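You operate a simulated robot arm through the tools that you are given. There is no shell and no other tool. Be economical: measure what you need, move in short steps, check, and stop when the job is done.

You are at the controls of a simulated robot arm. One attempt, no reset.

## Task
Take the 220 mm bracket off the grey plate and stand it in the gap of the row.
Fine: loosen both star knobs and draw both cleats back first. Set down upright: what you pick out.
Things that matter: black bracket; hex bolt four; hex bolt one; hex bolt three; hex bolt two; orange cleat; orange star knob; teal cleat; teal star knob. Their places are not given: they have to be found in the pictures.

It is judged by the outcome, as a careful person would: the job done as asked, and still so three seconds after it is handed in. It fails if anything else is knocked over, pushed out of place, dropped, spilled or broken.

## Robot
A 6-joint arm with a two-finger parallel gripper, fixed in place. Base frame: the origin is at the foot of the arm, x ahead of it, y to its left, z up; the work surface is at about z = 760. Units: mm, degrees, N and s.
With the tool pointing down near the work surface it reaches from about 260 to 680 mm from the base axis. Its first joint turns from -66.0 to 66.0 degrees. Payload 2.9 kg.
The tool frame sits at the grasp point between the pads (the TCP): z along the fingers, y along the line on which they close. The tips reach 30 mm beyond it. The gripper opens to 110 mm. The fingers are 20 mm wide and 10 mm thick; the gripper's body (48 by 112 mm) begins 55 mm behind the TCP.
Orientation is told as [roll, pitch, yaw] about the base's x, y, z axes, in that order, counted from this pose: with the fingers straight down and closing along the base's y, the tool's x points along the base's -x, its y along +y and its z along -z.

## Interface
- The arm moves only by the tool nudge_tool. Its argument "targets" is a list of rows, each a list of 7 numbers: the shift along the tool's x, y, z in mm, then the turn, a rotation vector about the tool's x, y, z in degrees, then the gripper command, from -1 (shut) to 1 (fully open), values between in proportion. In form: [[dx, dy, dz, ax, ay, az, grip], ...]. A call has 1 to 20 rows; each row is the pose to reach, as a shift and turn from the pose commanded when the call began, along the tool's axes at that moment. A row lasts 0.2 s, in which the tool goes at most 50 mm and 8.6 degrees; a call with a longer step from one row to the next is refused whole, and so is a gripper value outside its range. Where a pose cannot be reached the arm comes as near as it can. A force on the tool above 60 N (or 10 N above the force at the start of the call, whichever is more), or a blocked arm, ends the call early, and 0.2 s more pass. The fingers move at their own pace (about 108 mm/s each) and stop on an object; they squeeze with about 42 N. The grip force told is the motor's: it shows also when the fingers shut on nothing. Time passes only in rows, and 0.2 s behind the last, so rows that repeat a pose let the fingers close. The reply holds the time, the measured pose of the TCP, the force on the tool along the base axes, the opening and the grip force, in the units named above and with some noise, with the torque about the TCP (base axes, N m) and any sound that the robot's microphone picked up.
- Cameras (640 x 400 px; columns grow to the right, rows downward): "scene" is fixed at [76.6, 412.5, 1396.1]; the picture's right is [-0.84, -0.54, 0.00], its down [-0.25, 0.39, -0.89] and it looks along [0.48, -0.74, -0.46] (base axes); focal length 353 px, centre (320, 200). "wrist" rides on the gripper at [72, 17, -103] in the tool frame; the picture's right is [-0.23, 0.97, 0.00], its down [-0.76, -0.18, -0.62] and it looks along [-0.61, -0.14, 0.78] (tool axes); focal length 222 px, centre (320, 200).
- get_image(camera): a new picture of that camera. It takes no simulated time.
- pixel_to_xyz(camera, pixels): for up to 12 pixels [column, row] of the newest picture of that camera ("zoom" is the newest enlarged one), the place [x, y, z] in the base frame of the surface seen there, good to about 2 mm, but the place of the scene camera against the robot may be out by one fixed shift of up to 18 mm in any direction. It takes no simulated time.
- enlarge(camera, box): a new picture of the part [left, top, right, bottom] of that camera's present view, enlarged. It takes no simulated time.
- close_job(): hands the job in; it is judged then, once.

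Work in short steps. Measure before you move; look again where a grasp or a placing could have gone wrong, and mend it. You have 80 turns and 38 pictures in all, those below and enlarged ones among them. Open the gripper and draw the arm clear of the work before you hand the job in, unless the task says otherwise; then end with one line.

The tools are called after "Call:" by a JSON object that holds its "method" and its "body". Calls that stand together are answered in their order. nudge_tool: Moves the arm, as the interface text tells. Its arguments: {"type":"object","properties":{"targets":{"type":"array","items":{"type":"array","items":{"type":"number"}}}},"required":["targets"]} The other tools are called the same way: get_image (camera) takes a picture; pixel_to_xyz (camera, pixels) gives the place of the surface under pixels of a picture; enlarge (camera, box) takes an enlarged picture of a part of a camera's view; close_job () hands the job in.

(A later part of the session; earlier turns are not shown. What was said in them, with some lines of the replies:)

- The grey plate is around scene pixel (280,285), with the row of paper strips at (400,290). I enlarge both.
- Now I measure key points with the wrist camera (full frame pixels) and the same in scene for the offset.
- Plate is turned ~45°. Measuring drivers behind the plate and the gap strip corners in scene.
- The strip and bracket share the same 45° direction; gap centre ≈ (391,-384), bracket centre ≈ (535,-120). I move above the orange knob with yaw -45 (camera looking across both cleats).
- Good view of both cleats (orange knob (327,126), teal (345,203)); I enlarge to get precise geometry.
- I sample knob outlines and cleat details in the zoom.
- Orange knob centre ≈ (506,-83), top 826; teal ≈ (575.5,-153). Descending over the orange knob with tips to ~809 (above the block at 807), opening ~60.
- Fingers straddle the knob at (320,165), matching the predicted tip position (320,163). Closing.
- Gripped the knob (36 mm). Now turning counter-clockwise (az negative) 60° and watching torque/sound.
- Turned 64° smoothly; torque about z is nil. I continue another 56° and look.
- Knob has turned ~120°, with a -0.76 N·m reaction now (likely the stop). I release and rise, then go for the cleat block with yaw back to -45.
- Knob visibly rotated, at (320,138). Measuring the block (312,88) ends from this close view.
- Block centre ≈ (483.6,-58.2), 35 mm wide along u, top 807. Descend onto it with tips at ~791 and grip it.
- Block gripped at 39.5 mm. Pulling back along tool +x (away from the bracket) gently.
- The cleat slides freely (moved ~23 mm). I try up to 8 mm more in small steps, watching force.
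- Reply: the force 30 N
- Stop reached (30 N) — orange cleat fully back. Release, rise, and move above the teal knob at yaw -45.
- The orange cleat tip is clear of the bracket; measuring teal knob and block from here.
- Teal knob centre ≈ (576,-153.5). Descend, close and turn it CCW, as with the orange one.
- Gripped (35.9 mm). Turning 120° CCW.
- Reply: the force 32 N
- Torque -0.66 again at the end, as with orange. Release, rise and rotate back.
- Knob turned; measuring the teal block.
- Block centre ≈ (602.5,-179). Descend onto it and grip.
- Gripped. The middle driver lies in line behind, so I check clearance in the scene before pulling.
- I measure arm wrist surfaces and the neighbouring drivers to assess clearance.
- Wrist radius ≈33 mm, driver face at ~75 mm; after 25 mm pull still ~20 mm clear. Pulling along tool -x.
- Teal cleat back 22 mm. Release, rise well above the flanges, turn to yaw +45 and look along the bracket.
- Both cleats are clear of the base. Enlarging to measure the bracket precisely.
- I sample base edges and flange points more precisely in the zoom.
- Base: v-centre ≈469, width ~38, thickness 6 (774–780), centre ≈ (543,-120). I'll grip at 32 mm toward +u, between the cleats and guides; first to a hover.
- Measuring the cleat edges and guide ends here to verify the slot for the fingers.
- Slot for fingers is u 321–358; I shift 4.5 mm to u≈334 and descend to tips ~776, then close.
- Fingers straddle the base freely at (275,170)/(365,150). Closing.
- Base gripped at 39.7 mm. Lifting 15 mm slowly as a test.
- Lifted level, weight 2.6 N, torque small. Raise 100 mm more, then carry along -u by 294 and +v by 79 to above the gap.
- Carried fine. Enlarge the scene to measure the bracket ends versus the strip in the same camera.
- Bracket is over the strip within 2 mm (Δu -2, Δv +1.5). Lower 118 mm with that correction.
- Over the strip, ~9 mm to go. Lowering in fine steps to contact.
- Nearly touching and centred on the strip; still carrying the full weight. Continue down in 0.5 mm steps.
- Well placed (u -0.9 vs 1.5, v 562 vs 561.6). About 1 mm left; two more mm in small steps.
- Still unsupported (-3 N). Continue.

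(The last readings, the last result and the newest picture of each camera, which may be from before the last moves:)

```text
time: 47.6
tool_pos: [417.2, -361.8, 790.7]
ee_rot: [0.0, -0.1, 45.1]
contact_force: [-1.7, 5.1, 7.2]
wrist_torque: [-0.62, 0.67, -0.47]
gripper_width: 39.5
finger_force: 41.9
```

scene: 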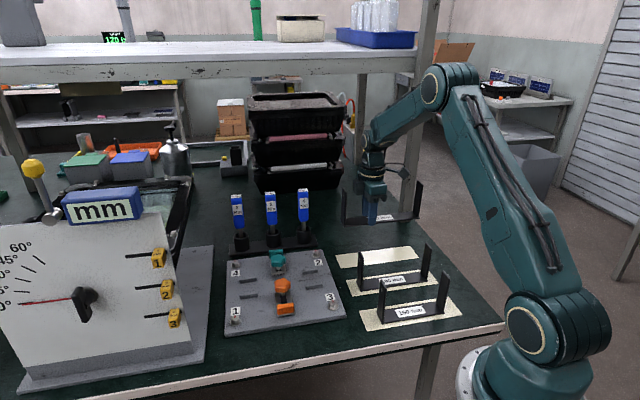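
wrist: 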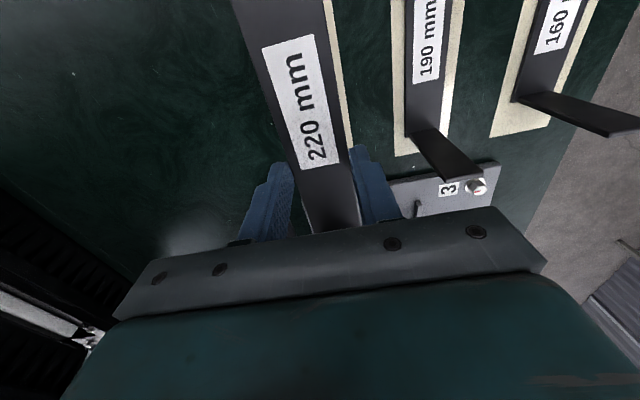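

Contact (+7 N net up). Open slightly, settle, and rise straight up.

Call:
{"method": "nudge_tool", "body": {"targets": [[0, 0, 0, 0, 0, 0, -0.15], [0, 0, 0, 0, 0, 0, 0], [0, 0, 0, 0, 0, 0, 0], [0, 0, -10, 0, 0, 0, 0], [0, 0, -30, 0, 0, 0, 0], [0, 0, -60, 0, 0, 0, 0], [0, 0, -100, 0, 0, 0, 0], [0, 0, -140, 0, 0, 0, 0], [0, 0, -180, 0, 0, 0, 0], [0, 0, -180, 0, 0, 0, 0]]}}

Call:
{"method": "get_image", "body": {"camera": "scene"}}

Call:
{"method": "enlarge", "body": {"camera": "scene", "box": [325, 200, 475, 330]}}

Call:
{"method": "enlarge", "body": {"camera": "scene", "box": [215, 185, 355, 335]}}

```text
time: 49.8
tool_pos: [415.6, -362.7, 971.6]
ee_rot: [0.0, 0.0, 45.0]
contact_force: [0.2, -0.8, 0.8]
wrist_torque: [0.02, -0.03, 0.02]
gripper_width: 54.8
finger_force: 0.0
```

```text
10 pictures are left
```

scene: 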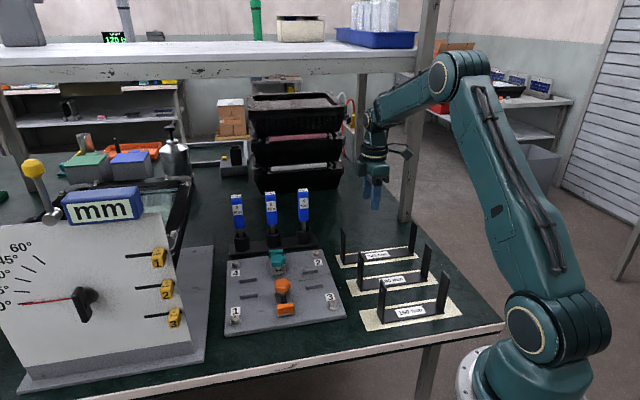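

```text
3.08 times, centred on (400, 265) of scene
```

zoom: 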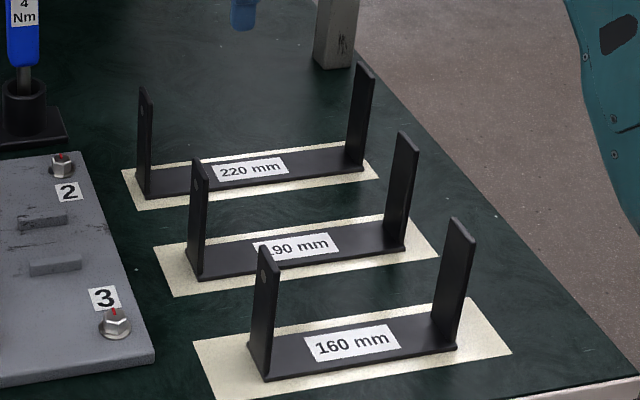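

```text
2.67 times, centred on (285, 260) of scene
```

zoom: 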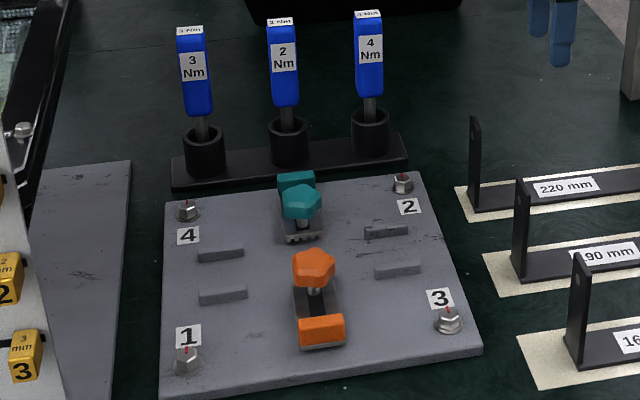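

The bracket stands centred on its strip, its neighbours, bolts and drivers haven't moved, and the arm is clear with the gripper open. Handing in.

Call:
{"method": "close_job", "body": {}}

```text
The job is handed in.
```

The 220 mm bracket now stands upright in the gap of the row. Both star knobs were loosened and both cleats drawn back first, and the last pictures show nothing else moved.
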